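You operate a simulated robot arm through the tools that you are given. There is no shell and no other tool. Be economical: measure what you need, move in short steps, check, and stop when the job is done.

You are at the controls of a simulated two-armed robot. One attempt, no reset.

## Task
On the top of table 1, fold the checked cloth in half, so that its two short edges meet.

It is judged by the outcome, as a careful person would: the job done as asked, and still so three seconds after it is handed in. It fails if anything else is knocked over, pushed out of place, dropped, spilled or broken. Flat cloth is picked up by pressing the open fingertips on it (5 to 10 N) and closing them slowly along it; thin cloth reads only 2 to 8 mm in the jaws.

## Robot
Two 7-joint arms with two-finger parallel grippers on one trunk, on a base that drives. Base frame: it is fixed to the floor where the robot stands at the start and does not move with it; the origin is under the middle of the robot, x ahead of it, y to its left, z up. Readings come in m, rad, newtons and seconds.
The left shoulder is at the start at [0.07, 0.163, 1.07], the right one opposite. Places, roughly: top of table 1 [0.8, 2.5, 0.8]. Payload 3.43 kg a hand.
The TCP of each hand is the grasp point between the finger pads, 0.034 m short of the fingertips. In the tool frame z runs along the fingers and y along their closing line. Largest opening 0.128 m; finger width 0.024, thickness 0.012; the body of the gripper, 0.048 by 0.13 m, starts 0.096 m behind the TCP.
Orientation is that of the tool frame in the base frame, as a unit quaternion [x, y, z, w]. With the fingers straight down and closing along the base's y, the tool's x points along the base's -x, its y along +y and its z along -z.

## Interface
- The arms move only by the tool servo_tool. It takes "left_motion", "right_motion" or both (then of equal length, played together; a hand with none holds still); each is one flat list of numbers, 7 for each row, row after row: the turn, a rotation vector about the tool's x, y, z in rad, then the shift along the tool's x, y, z in cm, then the gripper command, from -1 (fully open) to 1 (shut), values between in proportion. In form: [wx, wy, wz, tx, ty, tz, jaw, wx, wy, wz, tx, ty, tz, jaw, ...]. A call has 1 to 8 rows; each row shifts and turns the commanded pose from where the row before left it, along the tool's axes as they then stand. Each row takes 0.2 s and may step no farther than 0.05 m and 0.15 rad from the row before; otherwise, or with a gripper value out of range, the whole call is refused. Where a pose cannot be reached the arm comes as near as it can. A force on the tool above 40 N (or 10 N above the force at the start of the call, whichever is more), or a blocked arm, ends the call early, and 0.2 s more pass. The fingers move at their own pace (about 0.153 m/s each) and stop on an object; they squeeze with about 27 N. The grip force told is the motor's: it shows also when the fingers shut on nothing. Time passes only in rows, and 0.2 s behind the last, so rows that do not move let the fingers close. The reply holds the time, the measured pose of the TCP, the force on the tool along the base axes, the opening and the grip force, in the units named above and with some noise, with the torque about the TCP (base axes, N m) and any sound that the robot's microphone picked up, and new pictures: "show" is both (left out), scene, wrist or none (wrist: the cameras of the hands that moved).
- Cameras (640 x 400 px; columns grow to the right, rows downward): "scene" is now at [0.1239, -0.0301, 1.2812]; the picture's right is [-0.37, -0.93, 0.00], its down [-0.67, 0.27, -0.70] and it looks along [0.64, -0.26, -0.72] (base axes); focal length 291 px, centre (320, 200). "left" rides on the left gripper at [0.076, 0.011, -0.16] in its tool frame; the picture's right is [-0.15, 0.99, 0.00], its down [-0.88, -0.13, -0.46] and it looks along [-0.45, -0.07, 0.89] (tool axes); focal length 234 px, centre (320, 200). "right" rides on the right gripper at [0.076, -0.011, -0.16] in its tool frame; the picture's right is [0.15, 0.99, 0.00], its down [-0.88, 0.13, -0.46] and it looks along [-0.45, 0.07, 0.89] (tool axes); focal length 234 px, centre (320, 200). There is no depth. A picture from a camera that has moved, and an enlarged one, comes with that camera's place and axes in the base frame and with its lens.
- slide_trunk(by): slides the trunk up (or, below 0, down) by that many m; the arms and the scene camera ride with it, the base frame stays. It gives what a move gives, with no picture.
- steer(legs): drives the robot by 1 to 6 legs, each [ahead, left, turn to the left] in m, m and rad, along the robot's own axes; the way and the turn of a leg run together, so that a leg with both is an arc; at most 1.5 m and 3.142 rad a leg. The arms and the cameras ride along, it lands a little off, and it stops where it bumps. It gives what a move gives, and a new picture of the scene camera.
- pan_tilt(pan, tilt): turns the head with the scene camera to pan (to the left, within 1.501 rad either way) and tilt (down, from -0.506 to 1.204), counted from straight ahead of the robot. It gives what a move gives, and a new picture of the scene camera.
- zoom(camera, box): a new picture of the part [left, top, right, bottom] of that camera's present view, enlarged. The clock stands still meanwhile.
- close_job(): hands the job in; it is judged then, once.

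Work in short steps. Places have to be worked out from the pictures, the camera data and where the tool is seen: move nearer, look again, correct. Check each grasp and each placing, and mend what went wrong. You have 120 turns and 260 pictures in all, those below and enlarged ones among them. Open the grippers and draw the arms clear of the work before you hand the job in, unless the task says otherwise; then end with one line.

The tools are called after ">>>" by a JSON object that holds its "op" and its "data". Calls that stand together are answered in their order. servo_tool: Moves the arms, as the interface text tells. Its arguments: {"type":"object","properties":{"left_motion":{"type":"array","items":{"type":"number"}},"right_motion":{"type":"array","items":{"type":"number"}},"show":{"type":"string","enum":["both","scene","wrist","none"]}},"required":[]} The other tools are called the same way: slide_trunk (by) slides the trunk up or down; steer (legs) drives the base; pan_tilt (pan, tilt) turns the head that bears the scene camera; zoom (camera, box) takes an enlarged picture of a part of a camera's view; close_job () hands the job in.

At the start:

```text
time_s: 0.0
left_tcp_pos: [0.6564, 0.1415, 0.9152]
left_ee_rot: [0.0, 1.0, 0.0, 0.0]
left_wrist_force: [-0.4, -0.2, -0.9]
left_ft_torque: [-0.02, -0.01, 0.05]
left_finger_gap: 0.1282
left_gripper_force: 0.1
right_tcp_pos: [0.5002, -0.3333, 0.9844]
right_ee_rot: [0.0, 1.0, 0.0, 0.0]
right_wrist_force: [0.5, -0.6, 0.5]
right_ft_torque: [0.0, 0.04, -0.02]
right_finger_gap: 0.1278
right_gripper_force: 0.1
trunk travel left (down, up): [-0.55, 0.39]
robot x, y, heading: [0.0011, -0.0033, 0.001]
head pan, tilt: [-0.382, 0.801]
```

scene: 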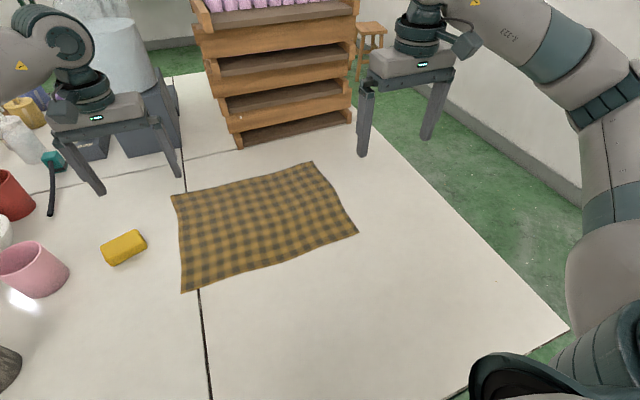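
right: 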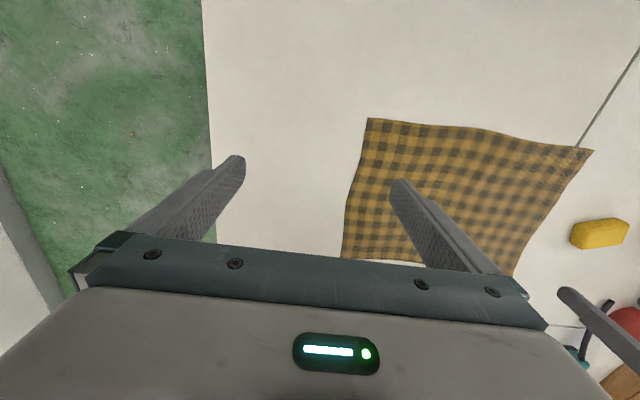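
left: 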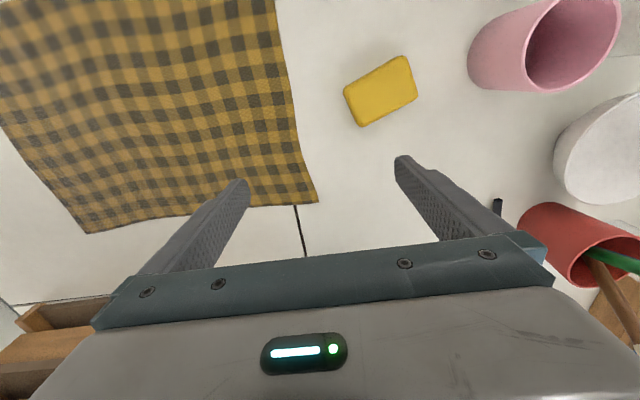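

The checked cloth lies right in front of me, but table 1 is said to be at [0.8, 2.5]. I'll look left to see what is there.

>>> {"op": "pan_tilt", "data": {"pan": 1.25, "tilt": 0.4}}

```text
time_s: 1.7
left_tcp_pos: [0.6569, 0.1412, 0.9144]
left_ee_rot: [0.0, 1.0, 0.001, 0.0]
left_wrist_force: [-1.0, 0.8, 0.5]
left_ft_torque: [0.03, -0.02, 0.0]
left_finger_gap: 0.1281
left_gripper_force: 0.1
right_tcp_pos: [0.5012, -0.3345, 0.9837]
right_ee_rot: [0.001, 1.0, 0.0, -0.001]
right_wrist_force: [0.2, 0.5, 0.4]
right_ft_torque: [0.01, -0.02, -0.01]
right_finger_gap: 0.1281
right_gripper_force: 0.1
trunk travel left (down, up): [-0.55, 0.39]
robot x, y, heading: [-0.0019, 0.0014, -0.0]
head pan, tilt: [1.25, 0.4]
camera scene: at [0.0785, 0.0879, 1.3165], right [0.95, -0.32, 0.0], down [-0.12, -0.37, -0.92], along [0.29, 0.87, -0.39], focal length 291 px, centre (320, 200)
```

scene: 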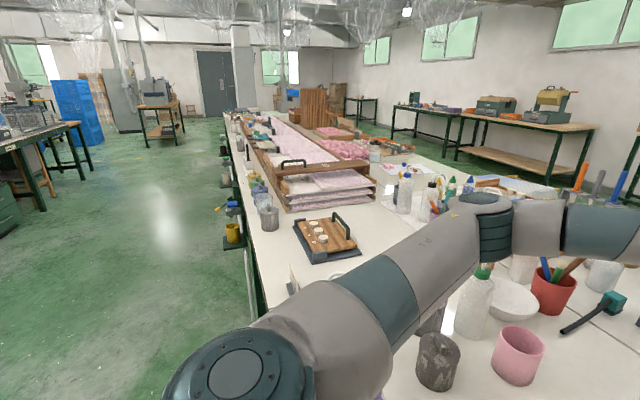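

Table 1 is the long table I'm already at. The cloth lies at about x 0.43–0.69, y −0.24–0.11, with its short edges along x. I can fold it without crossing the arms by standing near the table's end (y≈−0.44) and facing mostly +y. I'll raise the trunk a little and strafe clear of the end first.

>>> {"op": "slide_trunk", "data": {"by": 0.1}}

>>> {"op": "pan_tilt", "data": {"pan": -0.9, "tilt": 0.7}}

```text
time_s: 3.0
left_tcp_pos: [0.657, 0.1404, 1.0163]
left_ee_rot: [-0.001, 1.0, 0.0, 0.0]
left_wrist_force: [-0.5, 0.2, 0.3]
left_ft_torque: [0.0, 0.04, 0.01]
left_finger_gap: 0.128
left_gripper_force: 0.0
right_tcp_pos: [0.4996, -0.334, 1.0834]
right_ee_rot: [0.0, 1.0, 0.0, 0.001]
right_wrist_force: [-0.6, -0.4, -1.2]
right_ft_torque: [-0.03, -0.01, 0.01]
right_finger_gap: 0.1281
right_gripper_force: 0.1
trunk travel left (down, up): [-0.65, 0.29]
robot x, y, heading: [-0.0013, 0.002, 0.001]
head pan, tilt: [1.25, 0.4]
```

```text
time_s: 5.0
left_tcp_pos: [0.6577, 0.1412, 1.0165]
left_ee_rot: [0.0, 1.0, -0.001, 0.0]
left_wrist_force: [0.8, -0.1, -0.9]
left_ft_torque: [-0.02, 0.0, 0.01]
left_finger_gap: 0.128
left_gripper_force: 0.0
right_tcp_pos: [0.5003, -0.3331, 1.0831]
right_ee_rot: [-0.001, 1.0, 0.0, 0.0]
right_wrist_force: [0.3, -0.3, 0.4]
right_ft_torque: [-0.02, 0.02, 0.04]
right_finger_gap: 0.1281
right_gripper_force: 0.1
trunk travel left (down, up): [-0.65, 0.29]
robot x, y, heading: [0.0047, 0.0009, 0.0]
head pan, tilt: [-0.901, 0.7]
camera scene: at [0.102, -0.0665, 1.3897], right [-0.78, -0.62, 0.0], down [-0.4, 0.5, -0.76], along [0.48, -0.6, -0.64], focal length 291 px, centre (320, 200)
```

scene: 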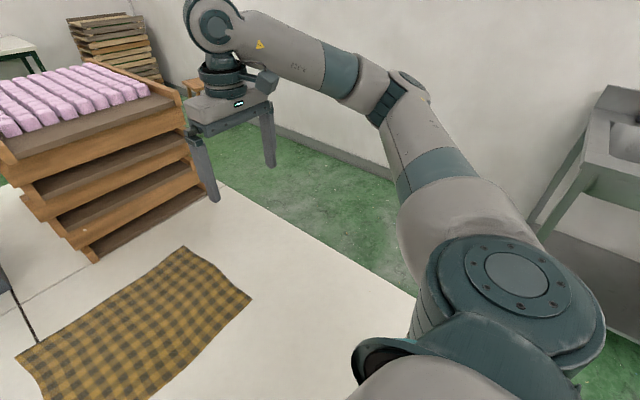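

The right side is clear: the wall is at y≈−1.8 and a sink sits behind-right at about y −1.5. I'll strafe 0.8 to the right, then turn left.

>>> {"op": "steer", "data": {"legs": [[0, -0.8, 0], [0, 0, 1.2]]}}

>>> {"op": "pan_tilt", "data": {"pan": 0, "tilt": 0.8}}

```text
time_s: 7.1
left_tcp_pos: [0.6407, -0.0462, 1.0156]
left_ee_rot: [-0.017, 1.0, 0.0, 0.0]
left_wrist_force: [-1.1, 0.4, -0.1]
left_ft_torque: [-0.02, -0.04, 0.01]
left_finger_gap: 0.1281
left_gripper_force: 0.0
right_tcp_pos: [0.5017, -0.524, 1.0826]
right_ee_rot: [-0.019, 1.0, 0.0, -0.001]
right_wrist_force: [-1.0, -0.5, -0.1]
right_ft_torque: [0.0, -0.04, 0.0]
right_finger_gap: 0.1279
right_gripper_force: 0.0
trunk travel left (down, up): [-0.65, 0.29]
robot x, y, heading: [-0.0119, -0.2115, 0.042]
head pan, tilt: [-0.901, 0.7]
stopped in leg 1: the robot was blocked; the commanded pose is now the measured one
camera scene: at [0.0929, -0.2725, 1.3896], right [-0.76, -0.65, 0.0], down [-0.42, 0.49, -0.76], along [0.5, -0.58, -0.64], focal length 291 px, centre (320, 200)
```

scene: 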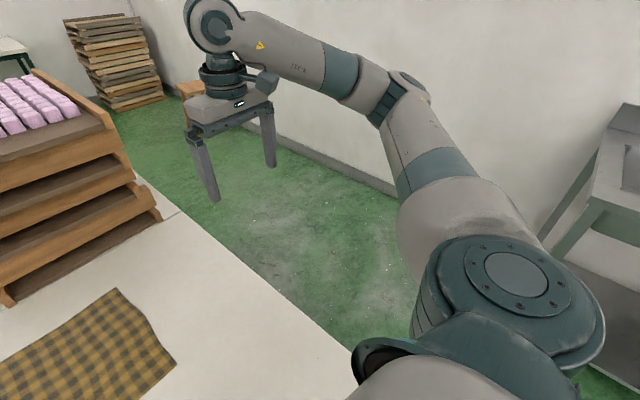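

```text
time_s: 8.3
left_tcp_pos: [0.6401, -0.0438, 1.0163]
left_ee_rot: [-0.018, 1.0, -0.001, 0.001]
left_wrist_force: [0.1, 0.1, 0.4]
left_ft_torque: [-0.03, 0.0, -0.05]
left_finger_gap: 0.128
left_gripper_force: 0.0
right_tcp_pos: [0.5014, -0.5226, 1.0829]
right_ee_rot: [-0.018, 1.0, -0.001, 0.0]
right_wrist_force: [-0.5, -0.1, 0.5]
right_ft_torque: [-0.02, -0.02, 0.0]
right_finger_gap: 0.128
right_gripper_force: 0.0
trunk travel left (down, up): [-0.65, 0.29]
robot x, y, heading: [-0.0122, -0.2094, 0.043]
head pan, tilt: [0.0, 0.799]
camera scene: at [0.1184, -0.203, 1.3815], right [0.04, -1.0, 0.0], down [-0.72, -0.03, -0.7], along [0.7, 0.03, -0.72], focal length 291 px, centre (320, 200)
```

scene: 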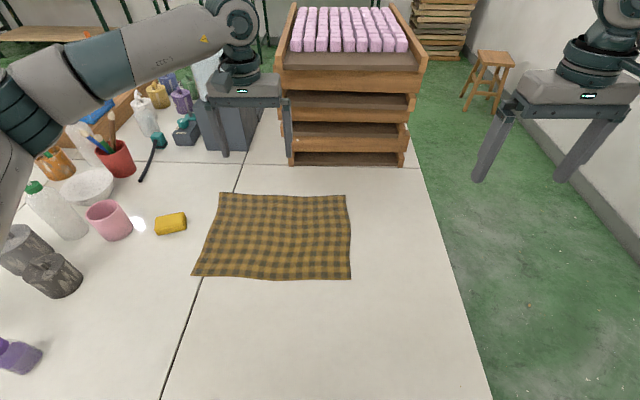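

I'm blocked at y=−0.21, most likely the base against a table leg. I'll back off from the table before going around the corner.

>>> {"op": "steer", "data": {"legs": [[-0.45, 0.03, -0.04]]}}

>>> {"op": "pan_tilt", "data": {"pan": -1.0, "tilt": 0.75}}

```text
time_s: 11.0
left_tcp_pos: [0.2032, -0.0508, 1.015]
left_ee_rot: [0.005, 1.0, 0.001, 0.0]
left_wrist_force: [0.2, -0.1, 0.5]
left_ft_torque: [0.04, -0.01, 0.01]
left_finger_gap: 0.1281
left_gripper_force: 0.0
right_tcp_pos: [0.0436, -0.5233, 1.083]
right_ee_rot: [0.003, 1.0, 0.001, -0.002]
right_wrist_force: [-0.5, 0.2, 0.3]
right_ft_torque: [0.01, 0.01, 0.01]
right_finger_gap: 0.1278
right_gripper_force: 0.1
trunk travel left (down, up): [-0.65, 0.29]
robot x, y, heading: [-0.4551, -0.1893, -0.004]
head pan, tilt: [0.0, 0.799]
camera scene: at [-0.3247, -0.187, 1.3814], right [0.0, -1.0, 0.0], down [-0.72, 0.0, -0.7], along [0.7, 0.0, -0.72], focal length 291 px, centre (320, 200)
```

scene: 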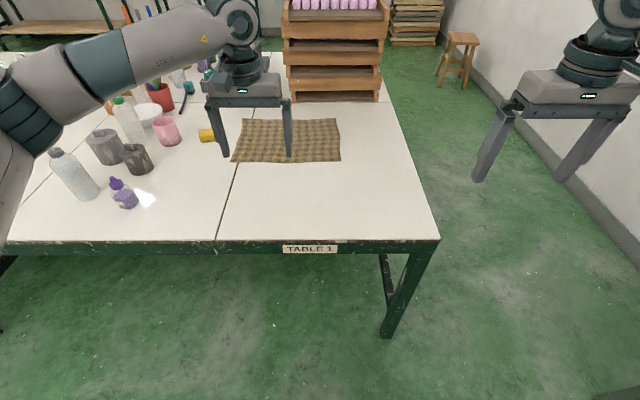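

```text
time_s: 12.3
left_tcp_pos: [0.2031, -0.0514, 1.0152]
left_ee_rot: [0.004, 1.0, 0.001, 0.0]
left_wrist_force: [0.4, -0.2, -0.5]
left_ft_torque: [-0.02, 0.02, -0.03]
left_finger_gap: 0.1281
left_gripper_force: 0.1
right_tcp_pos: [0.0438, -0.5235, 1.0828]
right_ee_rot: [0.005, 1.0, 0.001, -0.002]
right_wrist_force: [0.7, -0.5, -0.1]
right_ft_torque: [0.0, 0.01, 0.02]
right_finger_gap: 0.1281
right_gripper_force: 0.1
trunk travel left (down, up): [-0.65, 0.29]
robot x, y, heading: [-0.4532, -0.1847, -0.007]
head pan, tilt: [-1.0, 0.75]
camera scene: at [-0.3607, -0.2565, 1.3854], right [-0.84, -0.54, 0.0], down [-0.37, 0.58, -0.73], along [0.39, -0.62, -0.68], focal length 291 px, centre (320, 200)
```

scene: 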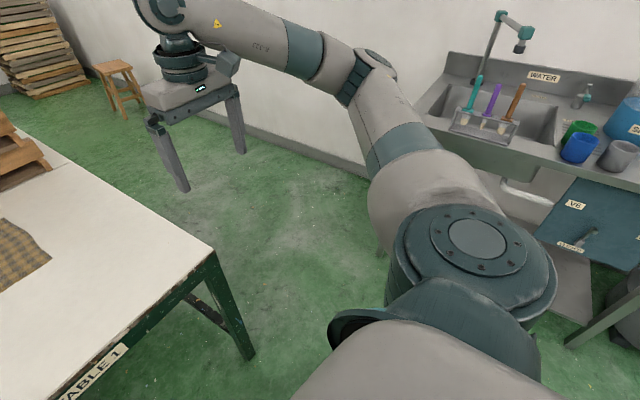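

The front leg stands at about (0.15, −0.43), and the sink counter's front is at about y −1.2 for x<−0.2. I'll strafe to y≈−0.76 and then go ahead past the corner.

>>> {"op": "steer", "data": {"legs": [[0.05, -0.57, 0], [0.5, 0, 0]]}}

```text
time_s: 18.1
left_tcp_pos: [0.7244, -0.6693, 1.0181]
left_ee_rot: [0.006, 1.0, -0.001, 0.002]
left_wrist_force: [0.0, 0.0, -0.2]
left_ft_torque: [0.02, -0.09, 0.02]
left_finger_gap: 0.128
left_gripper_force: 0.1
right_tcp_pos: [0.5628, -1.1417, 1.0849]
right_ee_rot: [0.005, 1.0, 0.0, -0.001]
right_wrist_force: [-0.6, -0.7, 0.3]
right_ft_torque: [0.0, -0.1, 0.01]
right_finger_gap: 0.1279
right_gripper_force: 0.1
trunk travel left (down, up): [-0.65, 0.29]
robot x, y, heading: [0.064, -0.7989, -0.013]
head pan, tilt: [-1.0, 0.75]
camera scene: at [0.1574, -0.8724, 1.3858], right [-0.85, -0.53, 0.0], down [-0.36, 0.58, -0.73], along [0.39, -0.62, -0.68], focal length 291 px, centre (320, 200)
```

scene: 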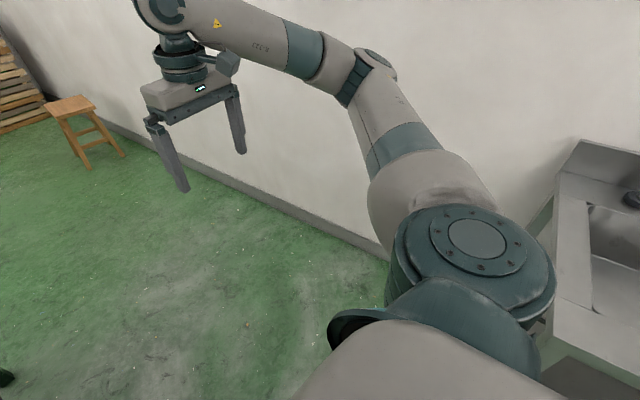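

I'm past the corner. Next I turn left in place to face the cloth.

>>> {"op": "pan_tilt", "data": {"pan": 0.0, "tilt": 0.85}}

>>> {"op": "steer", "data": {"legs": [[0, 0, 1.25]]}}

```text
time_s: 19.4
left_tcp_pos: [0.7264, -0.6684, 1.0158]
left_ee_rot: [0.005, 1.0, -0.001, 0.0]
left_wrist_force: [0.8, 0.6, -0.2]
left_ft_torque: [0.03, 0.03, 0.01]
left_finger_gap: 0.1278
left_gripper_force: 0.1
right_tcp_pos: [0.5653, -1.1401, 1.0836]
right_ee_rot: [0.005, 1.0, 0.0, -0.003]
right_wrist_force: [0.4, -0.6, -0.3]
right_ft_torque: [0.0, 0.01, -0.01]
right_finger_gap: 0.1277
right_gripper_force: 0.1
trunk travel left (down, up): [-0.65, 0.29]
robot x, y, heading: [0.0671, -0.8029, -0.004]
head pan, tilt: [0.0, 0.85]
camera scene: at [0.1958, -0.8028, 1.3774], right [-0.01, -1.0, 0.0], down [-0.75, 0.01, -0.66], along [0.66, -0.01, -0.75], focal length 291 px, centre (320, 200)
```

scene: 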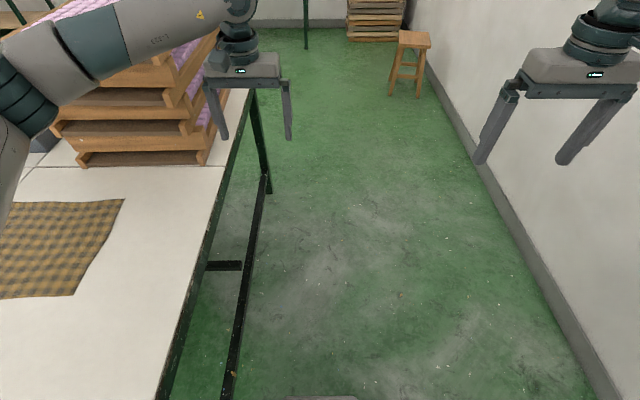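

```text
time_s: 22.9
left_tcp_pos: [0.1573, -0.1361, 1.0156]
left_ee_rot: [-0.574, 0.819, 0.001, -0.001]
left_wrist_force: [-0.4, -0.7, -0.2]
left_ft_torque: [0.0, 0.01, -0.01]
left_finger_gap: 0.1281
left_gripper_force: 0.1
right_tcp_pos: [0.5499, -0.4436, 1.082]
right_ee_rot: [-0.574, 0.819, -0.001, 0.0]
right_wrist_force: [-0.6, -0.5, -0.5]
right_ft_torque: [0.0, -0.01, 0.0]
right_finger_gap: 0.1279
right_gripper_force: 0.1
trunk travel left (down, up): [-0.65, 0.29]
robot x, y, heading: [0.0687, -0.7987, 1.224]
head pan, tilt: [0.0, 0.85]
camera scene: at [0.1099, -0.6807, 1.3774], right [0.94, -0.34, 0.0], down [-0.25, -0.71, -0.66], along [0.22, 0.62, -0.75], focal length 291 px, centre (320, 200)
```

scene: 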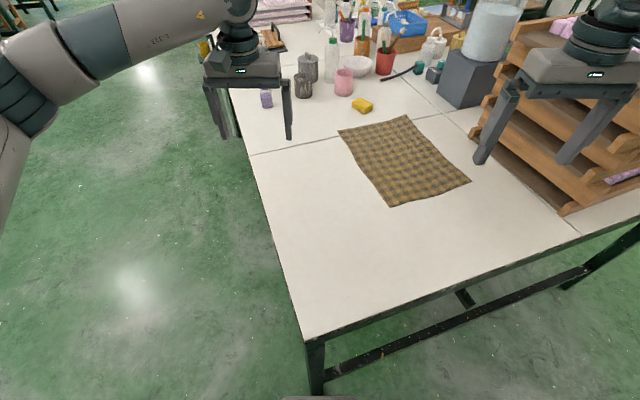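

The rail between the end legs keeps me about 0.3 m from the table end, so I plan to stand at about (0.36, −0.77) facing about +y. The right hand would swing toward the tray stack, so I'll tuck both hands in first.

>>> {"op": "servo_tool", "data": {"left_motion": [0, 0, 0, 4, 0, 0, -1, 0, 0, 0, 4, 0, 0, -1, 0, 0, 0, 4, 0, 0, -1, 0, 0, 0, 3, 0, 0, -1], "right_motion": [0, 0, 0, 1, 4.5, 0, -1, 0, 0, 0, 1, 4.5, 0, -1, 0, 0, 0, 1, 4.5, 0, -1, 0, 0, 0, 1, 4.5, 0, -1], "show": "none"}}

>>> {"op": "steer", "data": {"legs": [[0.127, -0.263, 0], [0, 0, 0.2]]}}

```text
time_s: 23.9
left_tcp_pos: [0.1066, -0.2766, 1.0142]
left_ee_rot: [-0.575, 0.818, -0.001, 0.001]
left_wrist_force: [-0.4, -0.2, -0.2]
left_ft_torque: [0.0, -0.01, 0.02]
left_finger_gap: 0.1278
left_gripper_force: 0.1
right_tcp_pos: [0.3682, -0.4176, 1.0803]
right_ee_rot: [-0.573, 0.819, -0.001, 0.0]
right_wrist_force: [0.2, 0.4, -0.6]
right_ft_torque: [-0.03, -0.04, 0.01]
right_finger_gap: 0.1281
right_gripper_force: 0.1
trunk travel left (down, up): [-0.65, 0.29]
robot x, y, heading: [0.0696, -0.8014, 1.226]
head pan, tilt: [0.0, 0.85]
```

```text
time_s: 25.8
left_tcp_pos: [0.2807, -0.2945, 1.0234]
left_ee_rot: [-0.607, 0.795, 0.0, 0.011]
left_wrist_force: [0.4, 0.3, -0.6]
left_ft_torque: [0.0, 0.03, 0.03]
left_finger_gap: 0.1279
left_gripper_force: 0.0
right_tcp_pos: [0.5492, -0.4155, 1.0823]
right_ee_rot: [-0.611, 0.792, -0.007, 0.002]
right_wrist_force: [-0.6, 0.4, -0.6]
right_ft_torque: [-0.01, 0.0, 0.02]
right_finger_gap: 0.1279
right_gripper_force: 0.1
trunk travel left (down, up): [-0.65, 0.29]
robot x, y, heading: [0.3019, -0.8172, 1.308]
head pan, tilt: [0.0, 0.85]
stopped in leg 1: the robot was blocked; the commanded pose is now the measured one
camera scene: at [0.3109, -0.7026, 1.3808], right [0.97, -0.26, 0.01], down [-0.18, -0.72, -0.67], along [0.18, 0.65, -0.74], focal length 291 px, centre (320, 200)
```

scene: 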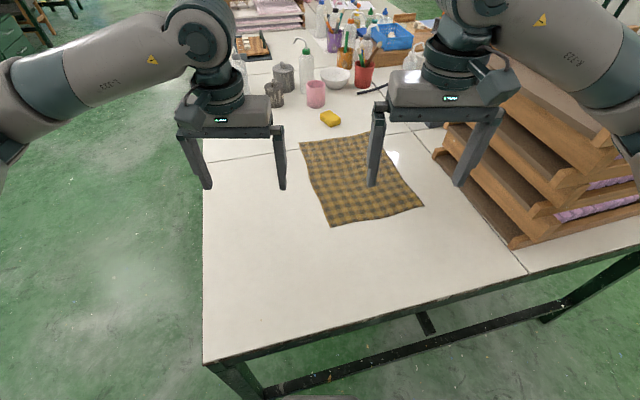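

The base touched the rail. I'll back off slightly, square up to the table end, and shift a bit to the right.

>>> {"op": "steer", "data": {"legs": [[-0.06, 0, 0], [0, 0, 0.22], [0, -0.08, 0]]}}

```text
time_s: 28.2
left_tcp_pos: [0.224, -0.3592, 1.014]
left_ee_rot: [-0.693, 0.721, -0.005, 0.009]
left_wrist_force: [-0.5, 0.5, 0.1]
left_ft_torque: [-0.02, -0.02, 0.02]
left_finger_gap: 0.1276
left_gripper_force: 0.1
right_tcp_pos: [0.508, -0.4172, 1.0749]
right_ee_rot: [-0.698, 0.716, -0.015, -0.001]
right_wrist_force: [-0.6, 0.1, -0.3]
right_ft_torque: [0.02, -0.01, -0.02]
right_finger_gap: 0.1279
right_gripper_force: 0.0
trunk travel left (down, up): [-0.65, 0.29]
robot x, y, heading: [0.3678, -0.8689, 1.537]
head pan, tilt: [0.0, 0.85]
camera scene: at [0.3419, -0.7446, 1.3775], right [1.0, -0.04, 0.02], down [-0.01, -0.75, -0.66], along [0.04, 0.66, -0.75], focal length 291 px, centre (320, 200)
```

scene: 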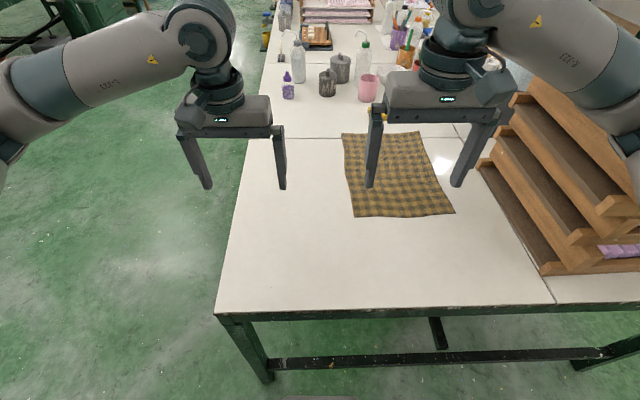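

Now square on. I'll nudge ahead and to the right.

>>> {"op": "steer", "data": {"legs": [[0, -0.07, 0.03], [0.07, 0, 0]]}}

```text
time_s: 29.7
left_tcp_pos: [0.2278, -0.3056, 1.0044]
left_ee_rot: [0.764, -0.645, -0.011, 0.018]
left_wrist_force: [-1.5, 3.1, -2.1]
left_ft_torque: [-0.32, -0.03, 0.01]
left_finger_gap: 0.1281
left_gripper_force: 0.0
right_tcp_pos: [0.4991, -0.3115, 1.0584]
right_ee_rot: [0.777, -0.629, 0.004, 0.014]
right_wrist_force: [2.1, 3.1, -1.4]
right_ft_torque: [-0.34, 0.25, 0.0]
right_finger_gap: 0.128
right_gripper_force: 0.0
trunk travel left (down, up): [-0.65, 0.29]
robot x, y, heading: [0.4207, -0.8021, 1.733]
head pan, tilt: [0.0, 0.85]
stopped in leg 2: the robot was blocked; the commanded pose is now the measured one
camera scene: at [0.2582, -0.6703, 1.3799], right [0.98, 0.16, 0.1], down [0.19, -0.75, -0.64], along [-0.03, 0.65, -0.76], focal length 291 px, centre (320, 200)
```

scene: 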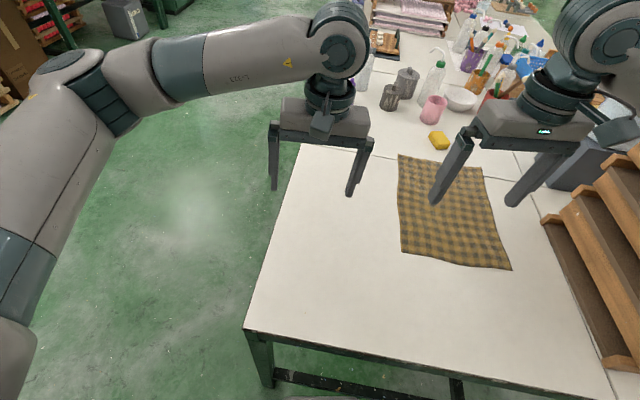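

The body is rolling (0.1 rad), so the right arm is probably pressing on the tray stack or wall. I'll move away to the left and back at once.

>>> {"op": "steer", "data": {"legs": [[-0.05, 0.1, 0]]}}

>>> {"op": "pan_tilt", "data": {"pan": -0.8, "tilt": 0.7}}

```text
time_s: 30.4
left_tcp_pos: [0.2296, -0.2964, 0.9865]
left_ee_rot: [0.814, -0.57, -0.088, 0.074]
left_wrist_force: [-0.5, 0.2, -0.4]
left_ft_torque: [0.05, -0.06, 0.01]
left_finger_gap: 0.1279
left_gripper_force: 0.0
right_tcp_pos: [0.4744, -0.2773, 1.0561]
right_ee_rot: [0.768, -0.629, -0.108, 0.055]
right_wrist_force: [0.9, 0.1, 0.9]
right_ft_torque: [-0.03, 0.01, -0.02]
right_finger_gap: 0.1281
right_gripper_force: 0.0
trunk travel left (down, up): [-0.65, 0.29]
robot x, y, heading: [0.4125, -0.7985, 1.807]
head pan, tilt: [0.0, 0.85]
stopped in leg 1: the robot was blocked; the commanded pose is now the measured one
camera scene: at [0.1867, -0.6988, 1.3791], right [0.96, 0.23, 0.14], down [0.26, -0.72, -0.64], along [-0.04, 0.65, -0.76], focal length 291 px, centre (320, 200)
```

scene: 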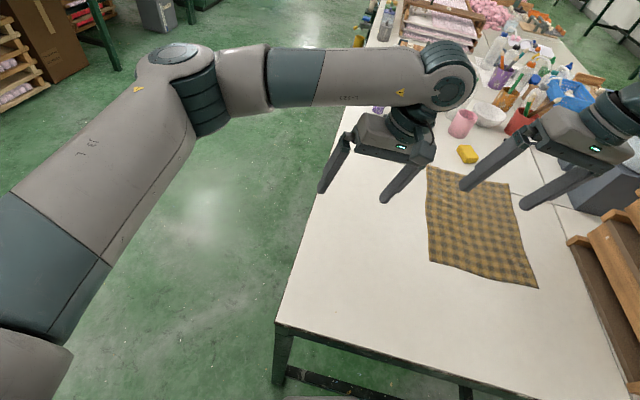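

```text
time_s: 31.5
left_tcp_pos: [0.2295, -0.2971, 0.9876]
left_ee_rot: [0.81, -0.574, -0.094, 0.074]
left_wrist_force: [-0.9, 0.5, 0.5]
left_ft_torque: [-0.02, 0.02, -0.01]
left_finger_gap: 0.1281
left_gripper_force: 0.0
right_tcp_pos: [0.4778, -0.2788, 1.0596]
right_ee_rot: [0.762, -0.636, -0.109, 0.052]
right_wrist_force: [0.0, 0.4, -0.2]
right_ft_torque: [0.03, 0.01, -0.02]
right_finger_gap: 0.1279
right_gripper_force: 0.0
trunk travel left (down, up): [-0.65, 0.29]
robot x, y, heading: [0.4036, -0.8022, 1.798]
head pan, tilt: [-0.799, 0.7]
camera scene: at [0.2466, -0.7051, 1.4021], right [0.83, -0.55, 0.11], down [-0.24, -0.53, -0.81], along [0.5, 0.65, -0.57], focal length 291 px, centre (320, 200)
```

scene: 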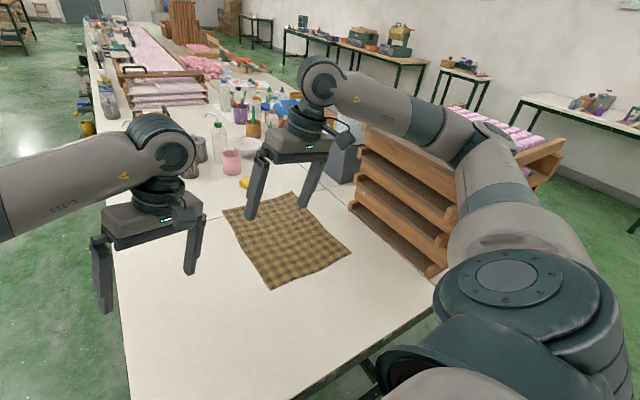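

The right elbow is leaning on the tray stack. Raising the trunk should lift it off and let the base settle.

>>> {"op": "slide_trunk", "data": {"by": 0.12}}

>>> {"op": "pan_tilt", "data": {"pan": -0.9, "tilt": 0.7}}

```text
time_s: 31.9
left_tcp_pos: [0.2755, -0.3011, 0.9768]
left_ee_rot: [0.793, -0.577, -0.158, 0.111]
left_wrist_force: [-1.6, -0.8, 2.2]
left_ft_torque: [0.14, -0.34, -0.03]
left_finger_gap: 0.1283
left_gripper_force: 0.0
right_tcp_pos: [0.5515, -0.2519, 1.0715]
right_ee_rot: [0.711, -0.677, -0.169, 0.087]
right_wrist_force: [-2.9, -1.7, 1.5]
right_ft_torque: [0.19, -0.32, -0.14]
right_finger_gap: 0.1282
right_gripper_force: 0.1
trunk travel left (down, up): [-0.652, 0.288]
robot x, y, heading: [0.3945, -0.8063, 1.805]
head pan, tilt: [-0.799, 0.7]
stopped: the arm was blocked; the commanded pose is now the measured one
```

```text
time_s: 32.5
left_tcp_pos: [0.3785, -0.3146, 0.9948]
left_ee_rot: [0.79, -0.586, -0.146, 0.104]
left_wrist_force: [0.1, -0.9, -0.2]
left_ft_torque: [0.1, -0.02, -0.01]
left_finger_gap: 0.1282
left_gripper_force: 0.0
right_tcp_pos: [0.6508, -0.3041, 1.0558]
right_ee_rot: [0.732, -0.656, -0.171, 0.065]
right_wrist_force: [0.9, -0.9, 0.4]
right_ft_torque: [0.03, -0.03, -0.04]
right_finger_gap: 0.1281
right_gripper_force: 0.1
trunk travel left (down, up): [-0.652, 0.288]
robot x, y, heading: [0.4106, -0.8208, 1.745]
head pan, tilt: [-0.901, 0.7]
camera scene: at [0.4028, -0.7365, 1.4058], right [0.75, -0.67, 0.02], down [-0.4, -0.46, -0.79], along [0.54, 0.58, -0.61], focal length 291 px, centre (320, 200)
```

scene: 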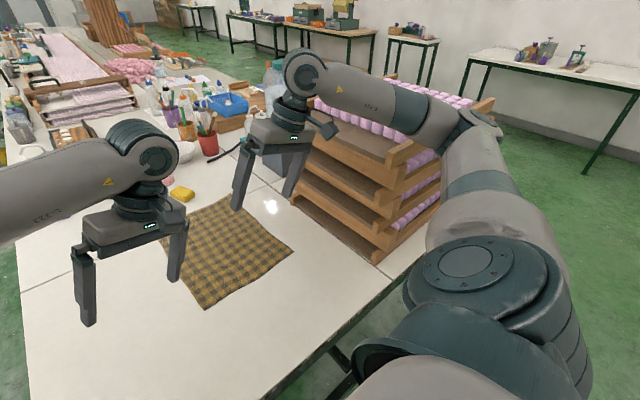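

The robot is level again and the stack still stands. I'll back away from the table to free the elbow, then reassess.

>>> {"op": "steer", "data": {"legs": [[-0.12, 0.03, 0]]}}

>>> {"op": "servo_tool", "data": {"right_motion": [0, 0, 0, 0, 0, 0, -1], "show": "scene"}}

```text
time_s: 33.9
left_tcp_pos: [0.3572, -0.4139, 0.9794]
left_ee_rot: [0.799, -0.571, -0.148, 0.114]
left_wrist_force: [0.1, -0.7, -0.2]
left_ft_torque: [0.02, 0.0, 0.05]
left_finger_gap: 0.128
left_gripper_force: 0.0
right_tcp_pos: [0.6216, -0.3965, 1.027]
right_ee_rot: [0.746, -0.639, -0.165, 0.088]
right_wrist_force: [-0.5, 0.1, 0.4]
right_ft_torque: [0.01, 0.04, 0.04]
right_finger_gap: 0.1278
right_gripper_force: 0.0
trunk travel left (down, up): [-0.652, 0.288]
robot x, y, heading: [0.3972, -0.9315, 1.784]
head pan, tilt: [-0.901, 0.7]
stopped in leg 1: the robot was blocked; the commanded pose is now the measured one
camera scene: at [0.4348, -0.8256, 1.3915], right [0.77, -0.64, 0.0], down [-0.41, -0.49, -0.77], along [0.49, 0.6, -0.64], focal length 291 px, centre (320, 200)
```

scene: 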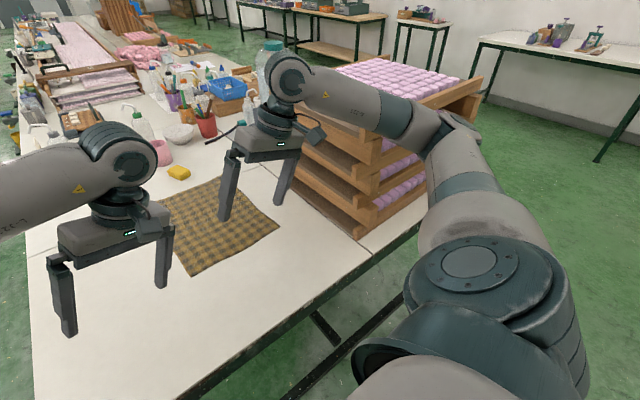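

```text
time_s: 34.3
left_tcp_pos: [0.357, -0.4156, 0.9819]
left_ee_rot: [0.8, -0.57, -0.148, 0.113]
left_wrist_force: [0.0, 0.2, 0.4]
left_ft_torque: [-0.02, 0.0, 0.0]
left_finger_gap: 0.1279
left_gripper_force: 0.0
right_tcp_pos: [0.6224, -0.3969, 1.0261]
right_ee_rot: [0.747, -0.638, -0.165, 0.089]
right_wrist_force: [0.1, -0.3, 0.4]
right_ft_torque: [0.04, 0.0, 0.02]
right_finger_gap: 0.1278
right_gripper_force: 0.1
trunk travel left (down, up): [-0.652, 0.288]
robot x, y, heading: [0.4006, -0.9275, 1.784]
head pan, tilt: [-0.901, 0.7]
camera scene: at [0.4365, -0.8275, 1.3925], right [0.77, -0.63, 0.0], down [-0.41, -0.49, -0.77], along [0.49, 0.6, -0.63], focal length 291 px, centre (320, 200)
```

scene: 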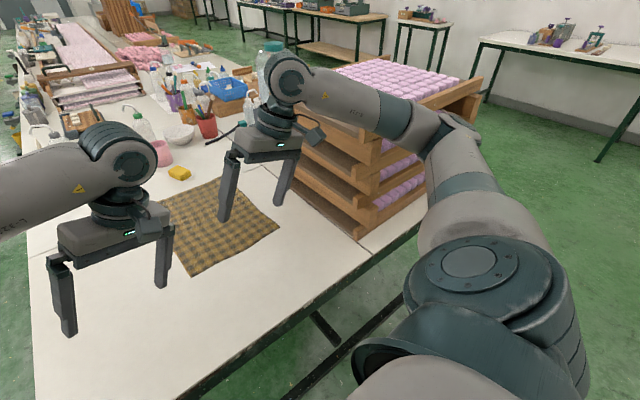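

Backing was blocked, and by my measurement the tray stack's near corner has moved from about y −0.45 to −0.53. The right arm seems hooked on it. I'll look closely before moving anything.

>>> {"op": "zoom", "data": {"camera": "scene", "box": [240, 40, 560, 280]}}

>>> {"op": "pan_tilt", "data": {"pan": -1.3, "tilt": 0.6}}

```text
1.67 times, centred on (400, 160) of scene
camera zoom: at [0.4365, -0.8275, 1.3925], right [0.77, -0.63, 0.0], down [-0.41, -0.49, -0.77], along [0.49, 0.6, -0.63], focal length 485 px, centre (187, 267)
```

zoom: 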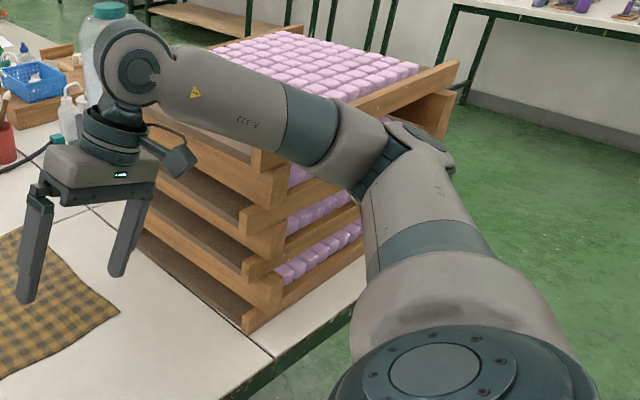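

```text
time_s: 35.2
left_tcp_pos: [0.3582, -0.4153, 0.9825]
left_ee_rot: [0.8, -0.571, -0.148, 0.114]
left_wrist_force: [0.1, 0.0, 0.0]
left_ft_torque: [-0.03, -0.02, -0.01]
left_finger_gap: 0.1282
left_gripper_force: 0.1
right_tcp_pos: [0.6224, -0.3963, 1.0286]
right_ee_rot: [0.748, -0.637, -0.165, 0.089]
right_wrist_force: [0.1, 0.5, -0.2]
right_ft_torque: [0.01, 0.01, -0.01]
right_finger_gap: 0.1282
right_gripper_force: 0.0
trunk travel left (down, up): [-0.652, 0.288]
robot x, y, heading: [0.3976, -0.9297, 1.779]
head pan, tilt: [-1.3, 0.6]
camera scene: at [0.4616, -0.8524, 1.4013], right [0.47, -0.88, -0.01], down [-0.5, -0.25, -0.83], along [0.73, 0.39, -0.56], focal length 291 px, centre (320, 200)
```

scene: 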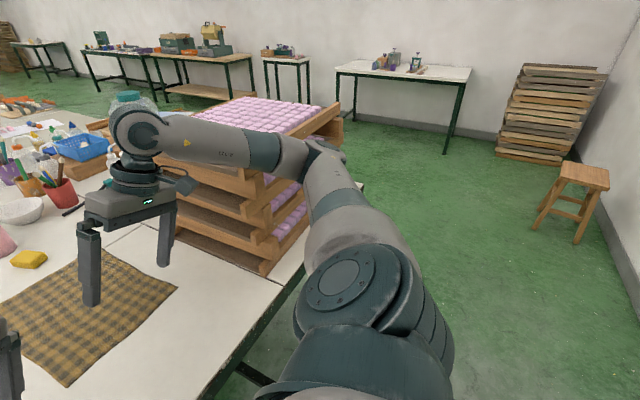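

Re-measured on the zoom, the stack's near corner is still at about (0.90, −0.43), so it has not moved. The base is level, so I'll try raising the trunk to clear the forearm from the top tray.

>>> {"op": "slide_trunk", "data": {"by": 0.12}}

>>> {"op": "servo_tool", "data": {"right_motion": [0, 0, 0, 0, 0, 0, -1], "show": "scene"}}

```text
time_s: 36.7
left_tcp_pos: [0.3601, -0.4039, 1.0958]
left_ee_rot: [0.8, -0.569, -0.146, 0.12]
left_wrist_force: [-0.1, 0.3, 0.1]
left_ft_torque: [-0.01, 0.0, 0.02]
left_finger_gap: 0.128
left_gripper_force: 0.0
right_tcp_pos: [0.6257, -0.3843, 1.1401]
right_ee_rot: [0.747, -0.638, -0.162, 0.095]
right_wrist_force: [-0.2, -0.3, 1.1]
right_ft_torque: [0.03, -0.03, 0.02]
right_finger_gap: 0.1282
right_gripper_force: 0.0
trunk travel left (down, up): [-0.772, 0.168]
robot x, y, heading: [0.4025, -0.9263, 1.784]
head pan, tilt: [-1.3, 0.6]
```

```text
time_s: 37.1
left_tcp_pos: [0.3596, -0.4034, 1.0972]
left_ee_rot: [0.8, -0.57, -0.145, 0.12]
left_wrist_force: [-0.6, 1.0, 0.5]
left_ft_torque: [0.02, 0.0, -0.01]
left_finger_gap: 0.1278
left_gripper_force: 0.0
right_tcp_pos: [0.625, -0.3842, 1.1389]
right_ee_rot: [0.747, -0.638, -0.162, 0.096]
right_wrist_force: [0.2, -0.6, 0.0]
right_ft_torque: [-0.01, -0.03, -0.01]
right_finger_gap: 0.1281
right_gripper_force: 0.0
trunk travel left (down, up): [-0.772, 0.168]
robot x, y, heading: [0.3993, -0.9271, 1.788]
head pan, tilt: [-1.3, 0.6]
camera scene: at [0.466, -0.8355, 1.5199], right [0.47, -0.88, 0.0], down [-0.5, -0.26, -0.83], along [0.73, 0.39, -0.56], focal length 291 px, centre (320, 200)
```

scene: 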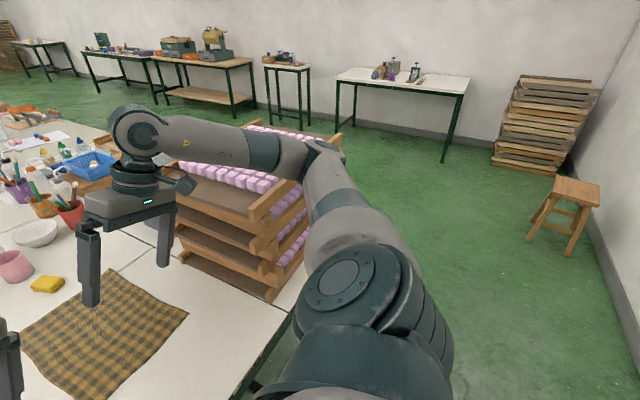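

The trunk rose freely, so the arm is clear above the trays. Both tools are tilted about 0.37 rad toward the robot's left, so I'll straighten them about tool x.

>>> {"op": "servo_tool", "data": {"left_motion": [0.125, 0, 0, 0, 0, 0, -1, 0.125, 0, 0, 0, 0, 0, -1, 0.125, 0, 0, 0, 0, 0, -1], "right_motion": [0.125, 0, 0, 0, 0, 0, -1, 0.125, 0, 0, 0, 0, 0, -1, 0.125, 0, 0, 0, 0, 0, -1], "show": "scene"}}

```text
time_s: 37.9
left_tcp_pos: [0.3606, -0.4035, 1.0952]
left_ee_rot: [0.807, -0.588, -0.036, -0.032]
left_wrist_force: [0.6, 0.5, 0.2]
left_ft_torque: [0.01, -0.03, 0.02]
left_finger_gap: 0.1279
left_gripper_force: 0.1
right_tcp_pos: [0.6239, -0.3834, 1.1385]
right_ee_rot: [0.751, -0.657, -0.04, -0.046]
right_wrist_force: [-1.7, 0.2, 1.0]
right_ft_torque: [-0.02, -0.05, 0.0]
right_finger_gap: 0.1276
right_gripper_force: 0.0
trunk travel left (down, up): [-0.772, 0.168]
robot x, y, heading: [0.4046, -0.9274, 1.788]
head pan, tilt: [-1.3, 0.6]
camera scene: at [0.4639, -0.8349, 1.52], right [0.47, -0.88, 0.0], down [-0.5, -0.26, -0.83], along [0.73, 0.38, -0.56], focal length 291 px, centre (320, 200)
```

scene: 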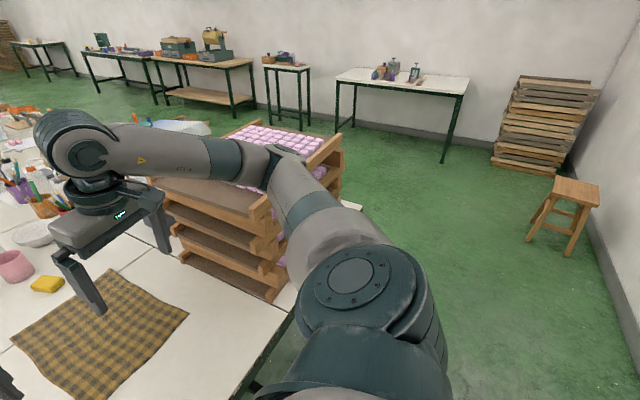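

Residual lean is about 0.1 rad ahead. I'll correct that and shift both hands 8 cm to the robot's left, so that turning right doesn't bring the right hand near the stack.

>>> {"op": "servo_tool", "data": {"left_motion": [0, 0.09, 0, 0, 4, 0, -1, 0, 0, 0, 0, 4, 0, -1], "right_motion": [0, 0.12, 0, 0, 4, 0, -1, 0, 0, 0, 0, 4, 0, -1], "show": "none"}}

>>> {"op": "steer", "data": {"legs": [[0, 0, -0.2]]}}

```text
time_s: 38.5
left_tcp_pos: [0.2804, -0.4326, 1.0987]
left_ee_rot: [0.809, -0.588, 0.001, -0.006]
left_wrist_force: [-0.8, -0.2, 0.9]
left_ft_torque: [-0.04, -0.02, -0.01]
left_finger_gap: 0.1283
left_gripper_force: 0.1
right_tcp_pos: [0.5414, -0.3962, 1.1387]
right_ee_rot: [0.753, -0.658, 0.007, -0.007]
right_wrist_force: [-0.4, -0.2, -0.2]
right_ft_torque: [0.03, -0.06, 0.02]
right_finger_gap: 0.128
right_gripper_force: 0.0
trunk travel left (down, up): [-0.772, 0.168]
robot x, y, heading: [0.4029, -0.9272, 1.789]
head pan, tilt: [-1.3, 0.6]
```

```text
time_s: 39.6
left_tcp_pos: [0.386, -0.418, 1.0997]
left_ee_rot: [0.745, -0.667, 0.0, -0.005]
left_wrist_force: [-0.6, 0.4, -0.6]
left_ft_torque: [0.0, -0.03, 0.05]
left_finger_gap: 0.128
left_gripper_force: 0.0
right_tcp_pos: [0.648, -0.4362, 1.1377]
right_ee_rot: [-0.682, 0.731, -0.006, 0.005]
right_wrist_force: [-0.6, -0.2, -0.1]
right_ft_torque: [0.01, 0.01, 0.04]
right_finger_gap: 0.128
right_gripper_force: 0.1
trunk travel left (down, up): [-0.772, 0.168]
robot x, y, heading: [0.3981, -0.9238, 1.584]
head pan, tilt: [-1.3, 0.6]
camera scene: at [0.4822, -0.8503, 1.5199], right [0.28, -0.96, 0.0], down [-0.54, -0.16, -0.83], along [0.79, 0.23, -0.56], focal length 291 px, centre (320, 200)
```

scene: 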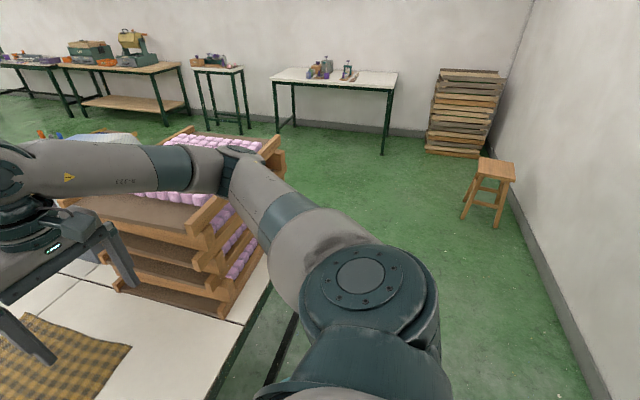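

Squared up at heading 1.58. I'll shift slightly left to keep the elbow away from the stack, then go ahead 0.12 while watching the roll.

>>> {"op": "steer", "data": {"legs": [[0, 0.07, 0], [0.12, 0, 0]]}}

>>> {"op": "pan_tilt", "data": {"pan": -0.15, "tilt": 0.9}}

```text
time_s: 41.5
left_tcp_pos: [0.3138, -0.3029, 1.0996]
left_ee_rot: [0.745, -0.668, 0.001, -0.005]
left_wrist_force: [-0.5, 0.7, -0.1]
left_ft_torque: [0.0, -0.05, 0.0]
left_finger_gap: 0.1282
left_gripper_force: 0.0
right_tcp_pos: [0.5748, -0.3212, 1.1381]
right_ee_rot: [-0.682, 0.731, -0.005, 0.007]
right_wrist_force: [0.8, -0.1, 0.8]
right_ft_torque: [0.0, -0.02, -0.02]
right_finger_gap: 0.1283
right_gripper_force: 0.1
trunk travel left (down, up): [-0.772, 0.168]
robot x, y, heading: [0.3264, -0.8084, 1.581]
head pan, tilt: [-1.3, 0.6]
camera scene: at [0.4092, -0.736, 1.5201], right [0.28, -0.96, 0.0], down [-0.54, -0.16, -0.83], along [0.79, 0.23, -0.56], focal length 291 px, centre (320, 200)
```

scene: 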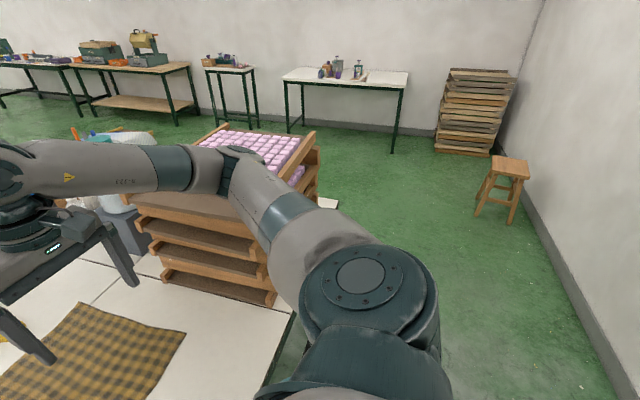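

```text
time_s: 42.9
left_tcp_pos: [0.3156, -0.3014, 1.098]
left_ee_rot: [0.746, -0.666, 0.0, -0.006]
left_wrist_force: [0.6, 0.5, 0.7]
left_ft_torque: [-0.01, 0.01, -0.01]
left_finger_gap: 0.1279
left_gripper_force: 0.1
right_tcp_pos: [0.5759, -0.3206, 1.1372]
right_ee_rot: [-0.682, 0.731, -0.005, 0.005]
right_wrist_force: [0.2, 0.3, -0.1]
right_ft_torque: [0.01, 0.01, 0.01]
right_finger_gap: 0.1277
right_gripper_force: 0.0
trunk travel left (down, up): [-0.772, 0.168]
robot x, y, heading: [0.3273, -0.8099, 1.58]
head pan, tilt: [-0.15, 0.901]
camera scene: at [0.3361, -0.6845, 1.4951], right [0.99, -0.14, 0.0], down [-0.11, -0.78, -0.62], along [0.09, 0.61, -0.78], focal length 291 px, centre (320, 200)
```

scene: 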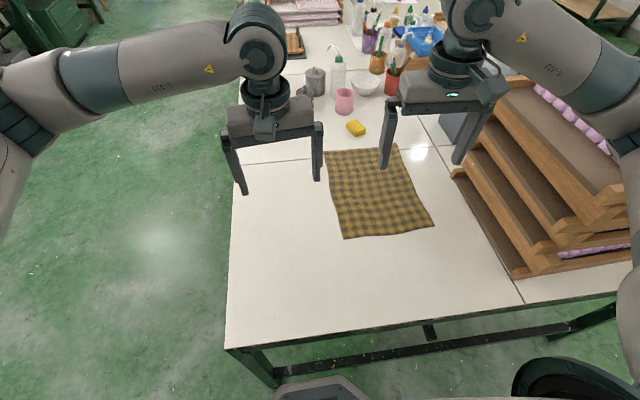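

Cloth corners are now well fixed: x 0.47–0.75, y −0.255–0.12, with the table at z≈0.76. The robot is level and clear. I'll bring the hands to hover over the two near corners, left at (0.51, −0.243) and right at (0.71, −0.243), with jaws about 5 cm open.

>>> {"op": "servo_tool", "data": {"left_motion": [0, 0, 0.09, 0, 0, 0, 0.2, 0, 0, 0, -0.8, -2.8, 3, 0.2, 0, 0, 0, -0.8, -2.8, 3, 0.2, 0, 0, 0, -0.8, -2.8, 3, 0.2, 0, 0, 0, -0.8, -2.8, 3, 0.2, 0, 0, 0, -0.8, -2.8, 3, 0.2, 0, 0, 0, -0.9, -2.7, 3, 0.2, 0, 0, 0, -0.9, -2.7, 3, 0.2], "right_motion": [0, 0, -0.1, 0, 0, 0, 0.2, 0, 0, 0, -1.1, -1.9, 3.4, 0.2, 0, 0, 0, -1.1, -1.9, 3.4, 0.2, 0, 0, 0, -1.1, -1.9, 3.4, 0.2, 0, 0, 0, -1.1, -1.9, 3.4, 0.2, 0, 0, 0, -1.1, -1.9, 3.4, 0.2, 0, 0, 0, -1.1, -1.9, 3.6, 0.2, 0, 0, 0, -1.2, -2, 3.6, 0.2]}}

```text
time_s: 44.9
left_tcp_pos: [0.4562, -0.2124, 0.8934]
left_ee_rot: [0.773, -0.634, 0.001, -0.006]
left_wrist_force: [-0.2, 0.9, 1.0]
left_ft_torque: [-0.03, -0.11, 0.03]
left_finger_gap: 0.051
left_gripper_force: 0.0
right_tcp_pos: [0.6572, -0.1335, 0.9497]
right_ee_rot: [0.772, -0.634, -0.033, -0.043]
right_wrist_force: [0.8, 0.1, 0.5]
right_ft_torque: [0.03, 0.03, 0.07]
right_finger_gap: 0.0513
right_gripper_force: 0.0
trunk travel left (down, up): [-0.772, 0.168]
robot x, y, heading: [0.3753, -0.8039, 1.764]
head pan, tilt: [-0.15, 0.901]
stopped in row 8 (left hand): the arm was blocked; the commanded pose is now the measured one
camera scene: at [0.2913, -0.6895, 1.4991], right [1.0, 0.04, 0.05], down [0.06, -0.78, -0.62], along [0.02, 0.63, -0.78], focal length 291 px, centre (320, 200)
camera right: at [0.6827, -0.2236, 1.0993], right [-0.94, -0.33, -0.04], down [-0.3, 0.78, 0.54], along [-0.15, 0.52, -0.84], focal length 234 px, centre (320, 200)
camera left: at [0.4584, -0.2894, 1.0528], right [-1.0, -0.05, -0.01], down [-0.05, 0.89, 0.46], along [-0.01, 0.46, -0.89], focal length 234 px, centre (320, 200)
```

scene: 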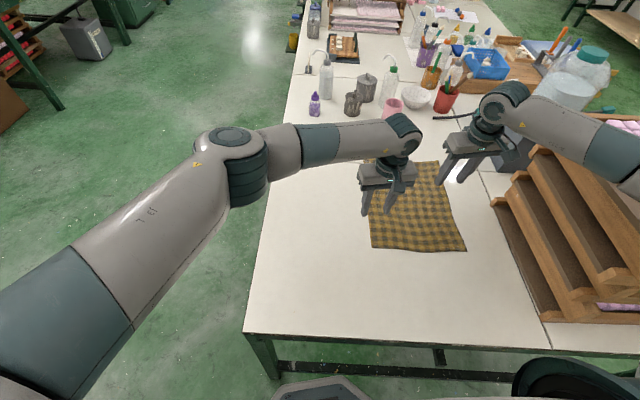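
right: 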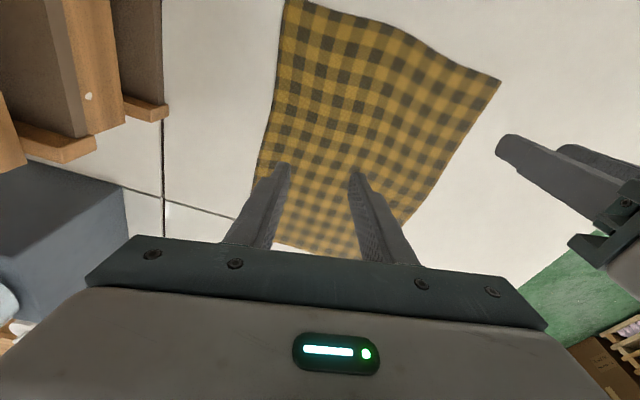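
left: 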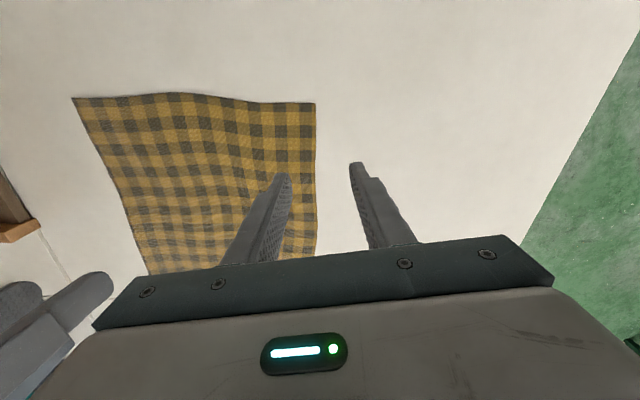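

The base has yawed and rolled again, because the right elbow bulges out to the right and presses on the tray stack. This side of the table is unsuitable for the right arm. I'll retrace the hand motion to release the contact.

>>> {"op": "servo_tool", "data": {"left_motion": [0, 0, 0, 0.8, 2.8, -3, -0.5, 0, 0, 0, 0.8, 2.8, -3, -0.5, 0, 0, 0, 0.8, 2.8, -3, -0.5, 0, 0, 0, 0.8, 2.8, -3, -0.5], "right_motion": [0, 0, 0, 1.1, 2, -3.4, -0.5, 0, 0, 0, 1.1, 2, -3.4, -0.5, 0, 0, 0, 1.1, 2, -3.4, -0.5, 0, 0, 0, 1.1, 2, -3.4, -0.5], "show": "scene"}}

```text
time_s: 45.9
left_tcp_pos: [0.3839, -0.2734, 1.0114]
left_ee_rot: [0.767, -0.642, -0.01, -0.003]
left_wrist_force: [0.1, -0.8, -0.3]
left_ft_torque: [0.0, -0.07, -0.01]
left_finger_gap: 0.0958
left_gripper_force: 0.0
right_tcp_pos: [0.6248, -0.2298, 1.0624]
right_ee_rot: [0.764, -0.644, -0.031, -0.031]
right_wrist_force: [-0.2, 1.2, 0.5]
right_ft_torque: [-0.04, -0.04, 0.02]
right_finger_gap: 0.0957
right_gripper_force: 0.1
trunk travel left (down, up): [-0.772, 0.168]
robot x, y, heading: [0.3806, -0.805, 1.742]
head pan, tilt: [-0.15, 0.901]
camera scene: at [0.3632, -0.6948, 1.4953], right [1.0, 0.02, 0.01], down [0.02, -0.78, -0.63], along [-0.01, 0.63, -0.78], focal length 291 px, centre (320, 200)
```

scene: 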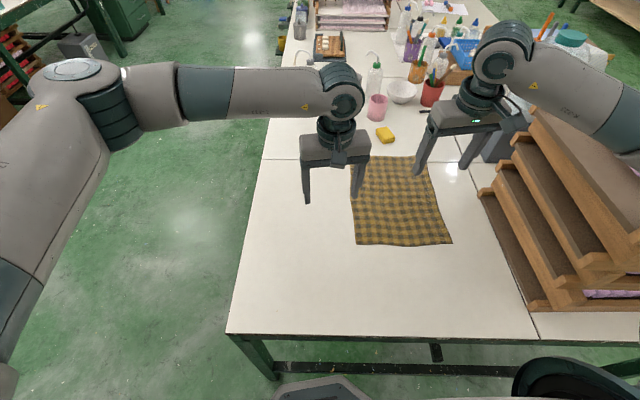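

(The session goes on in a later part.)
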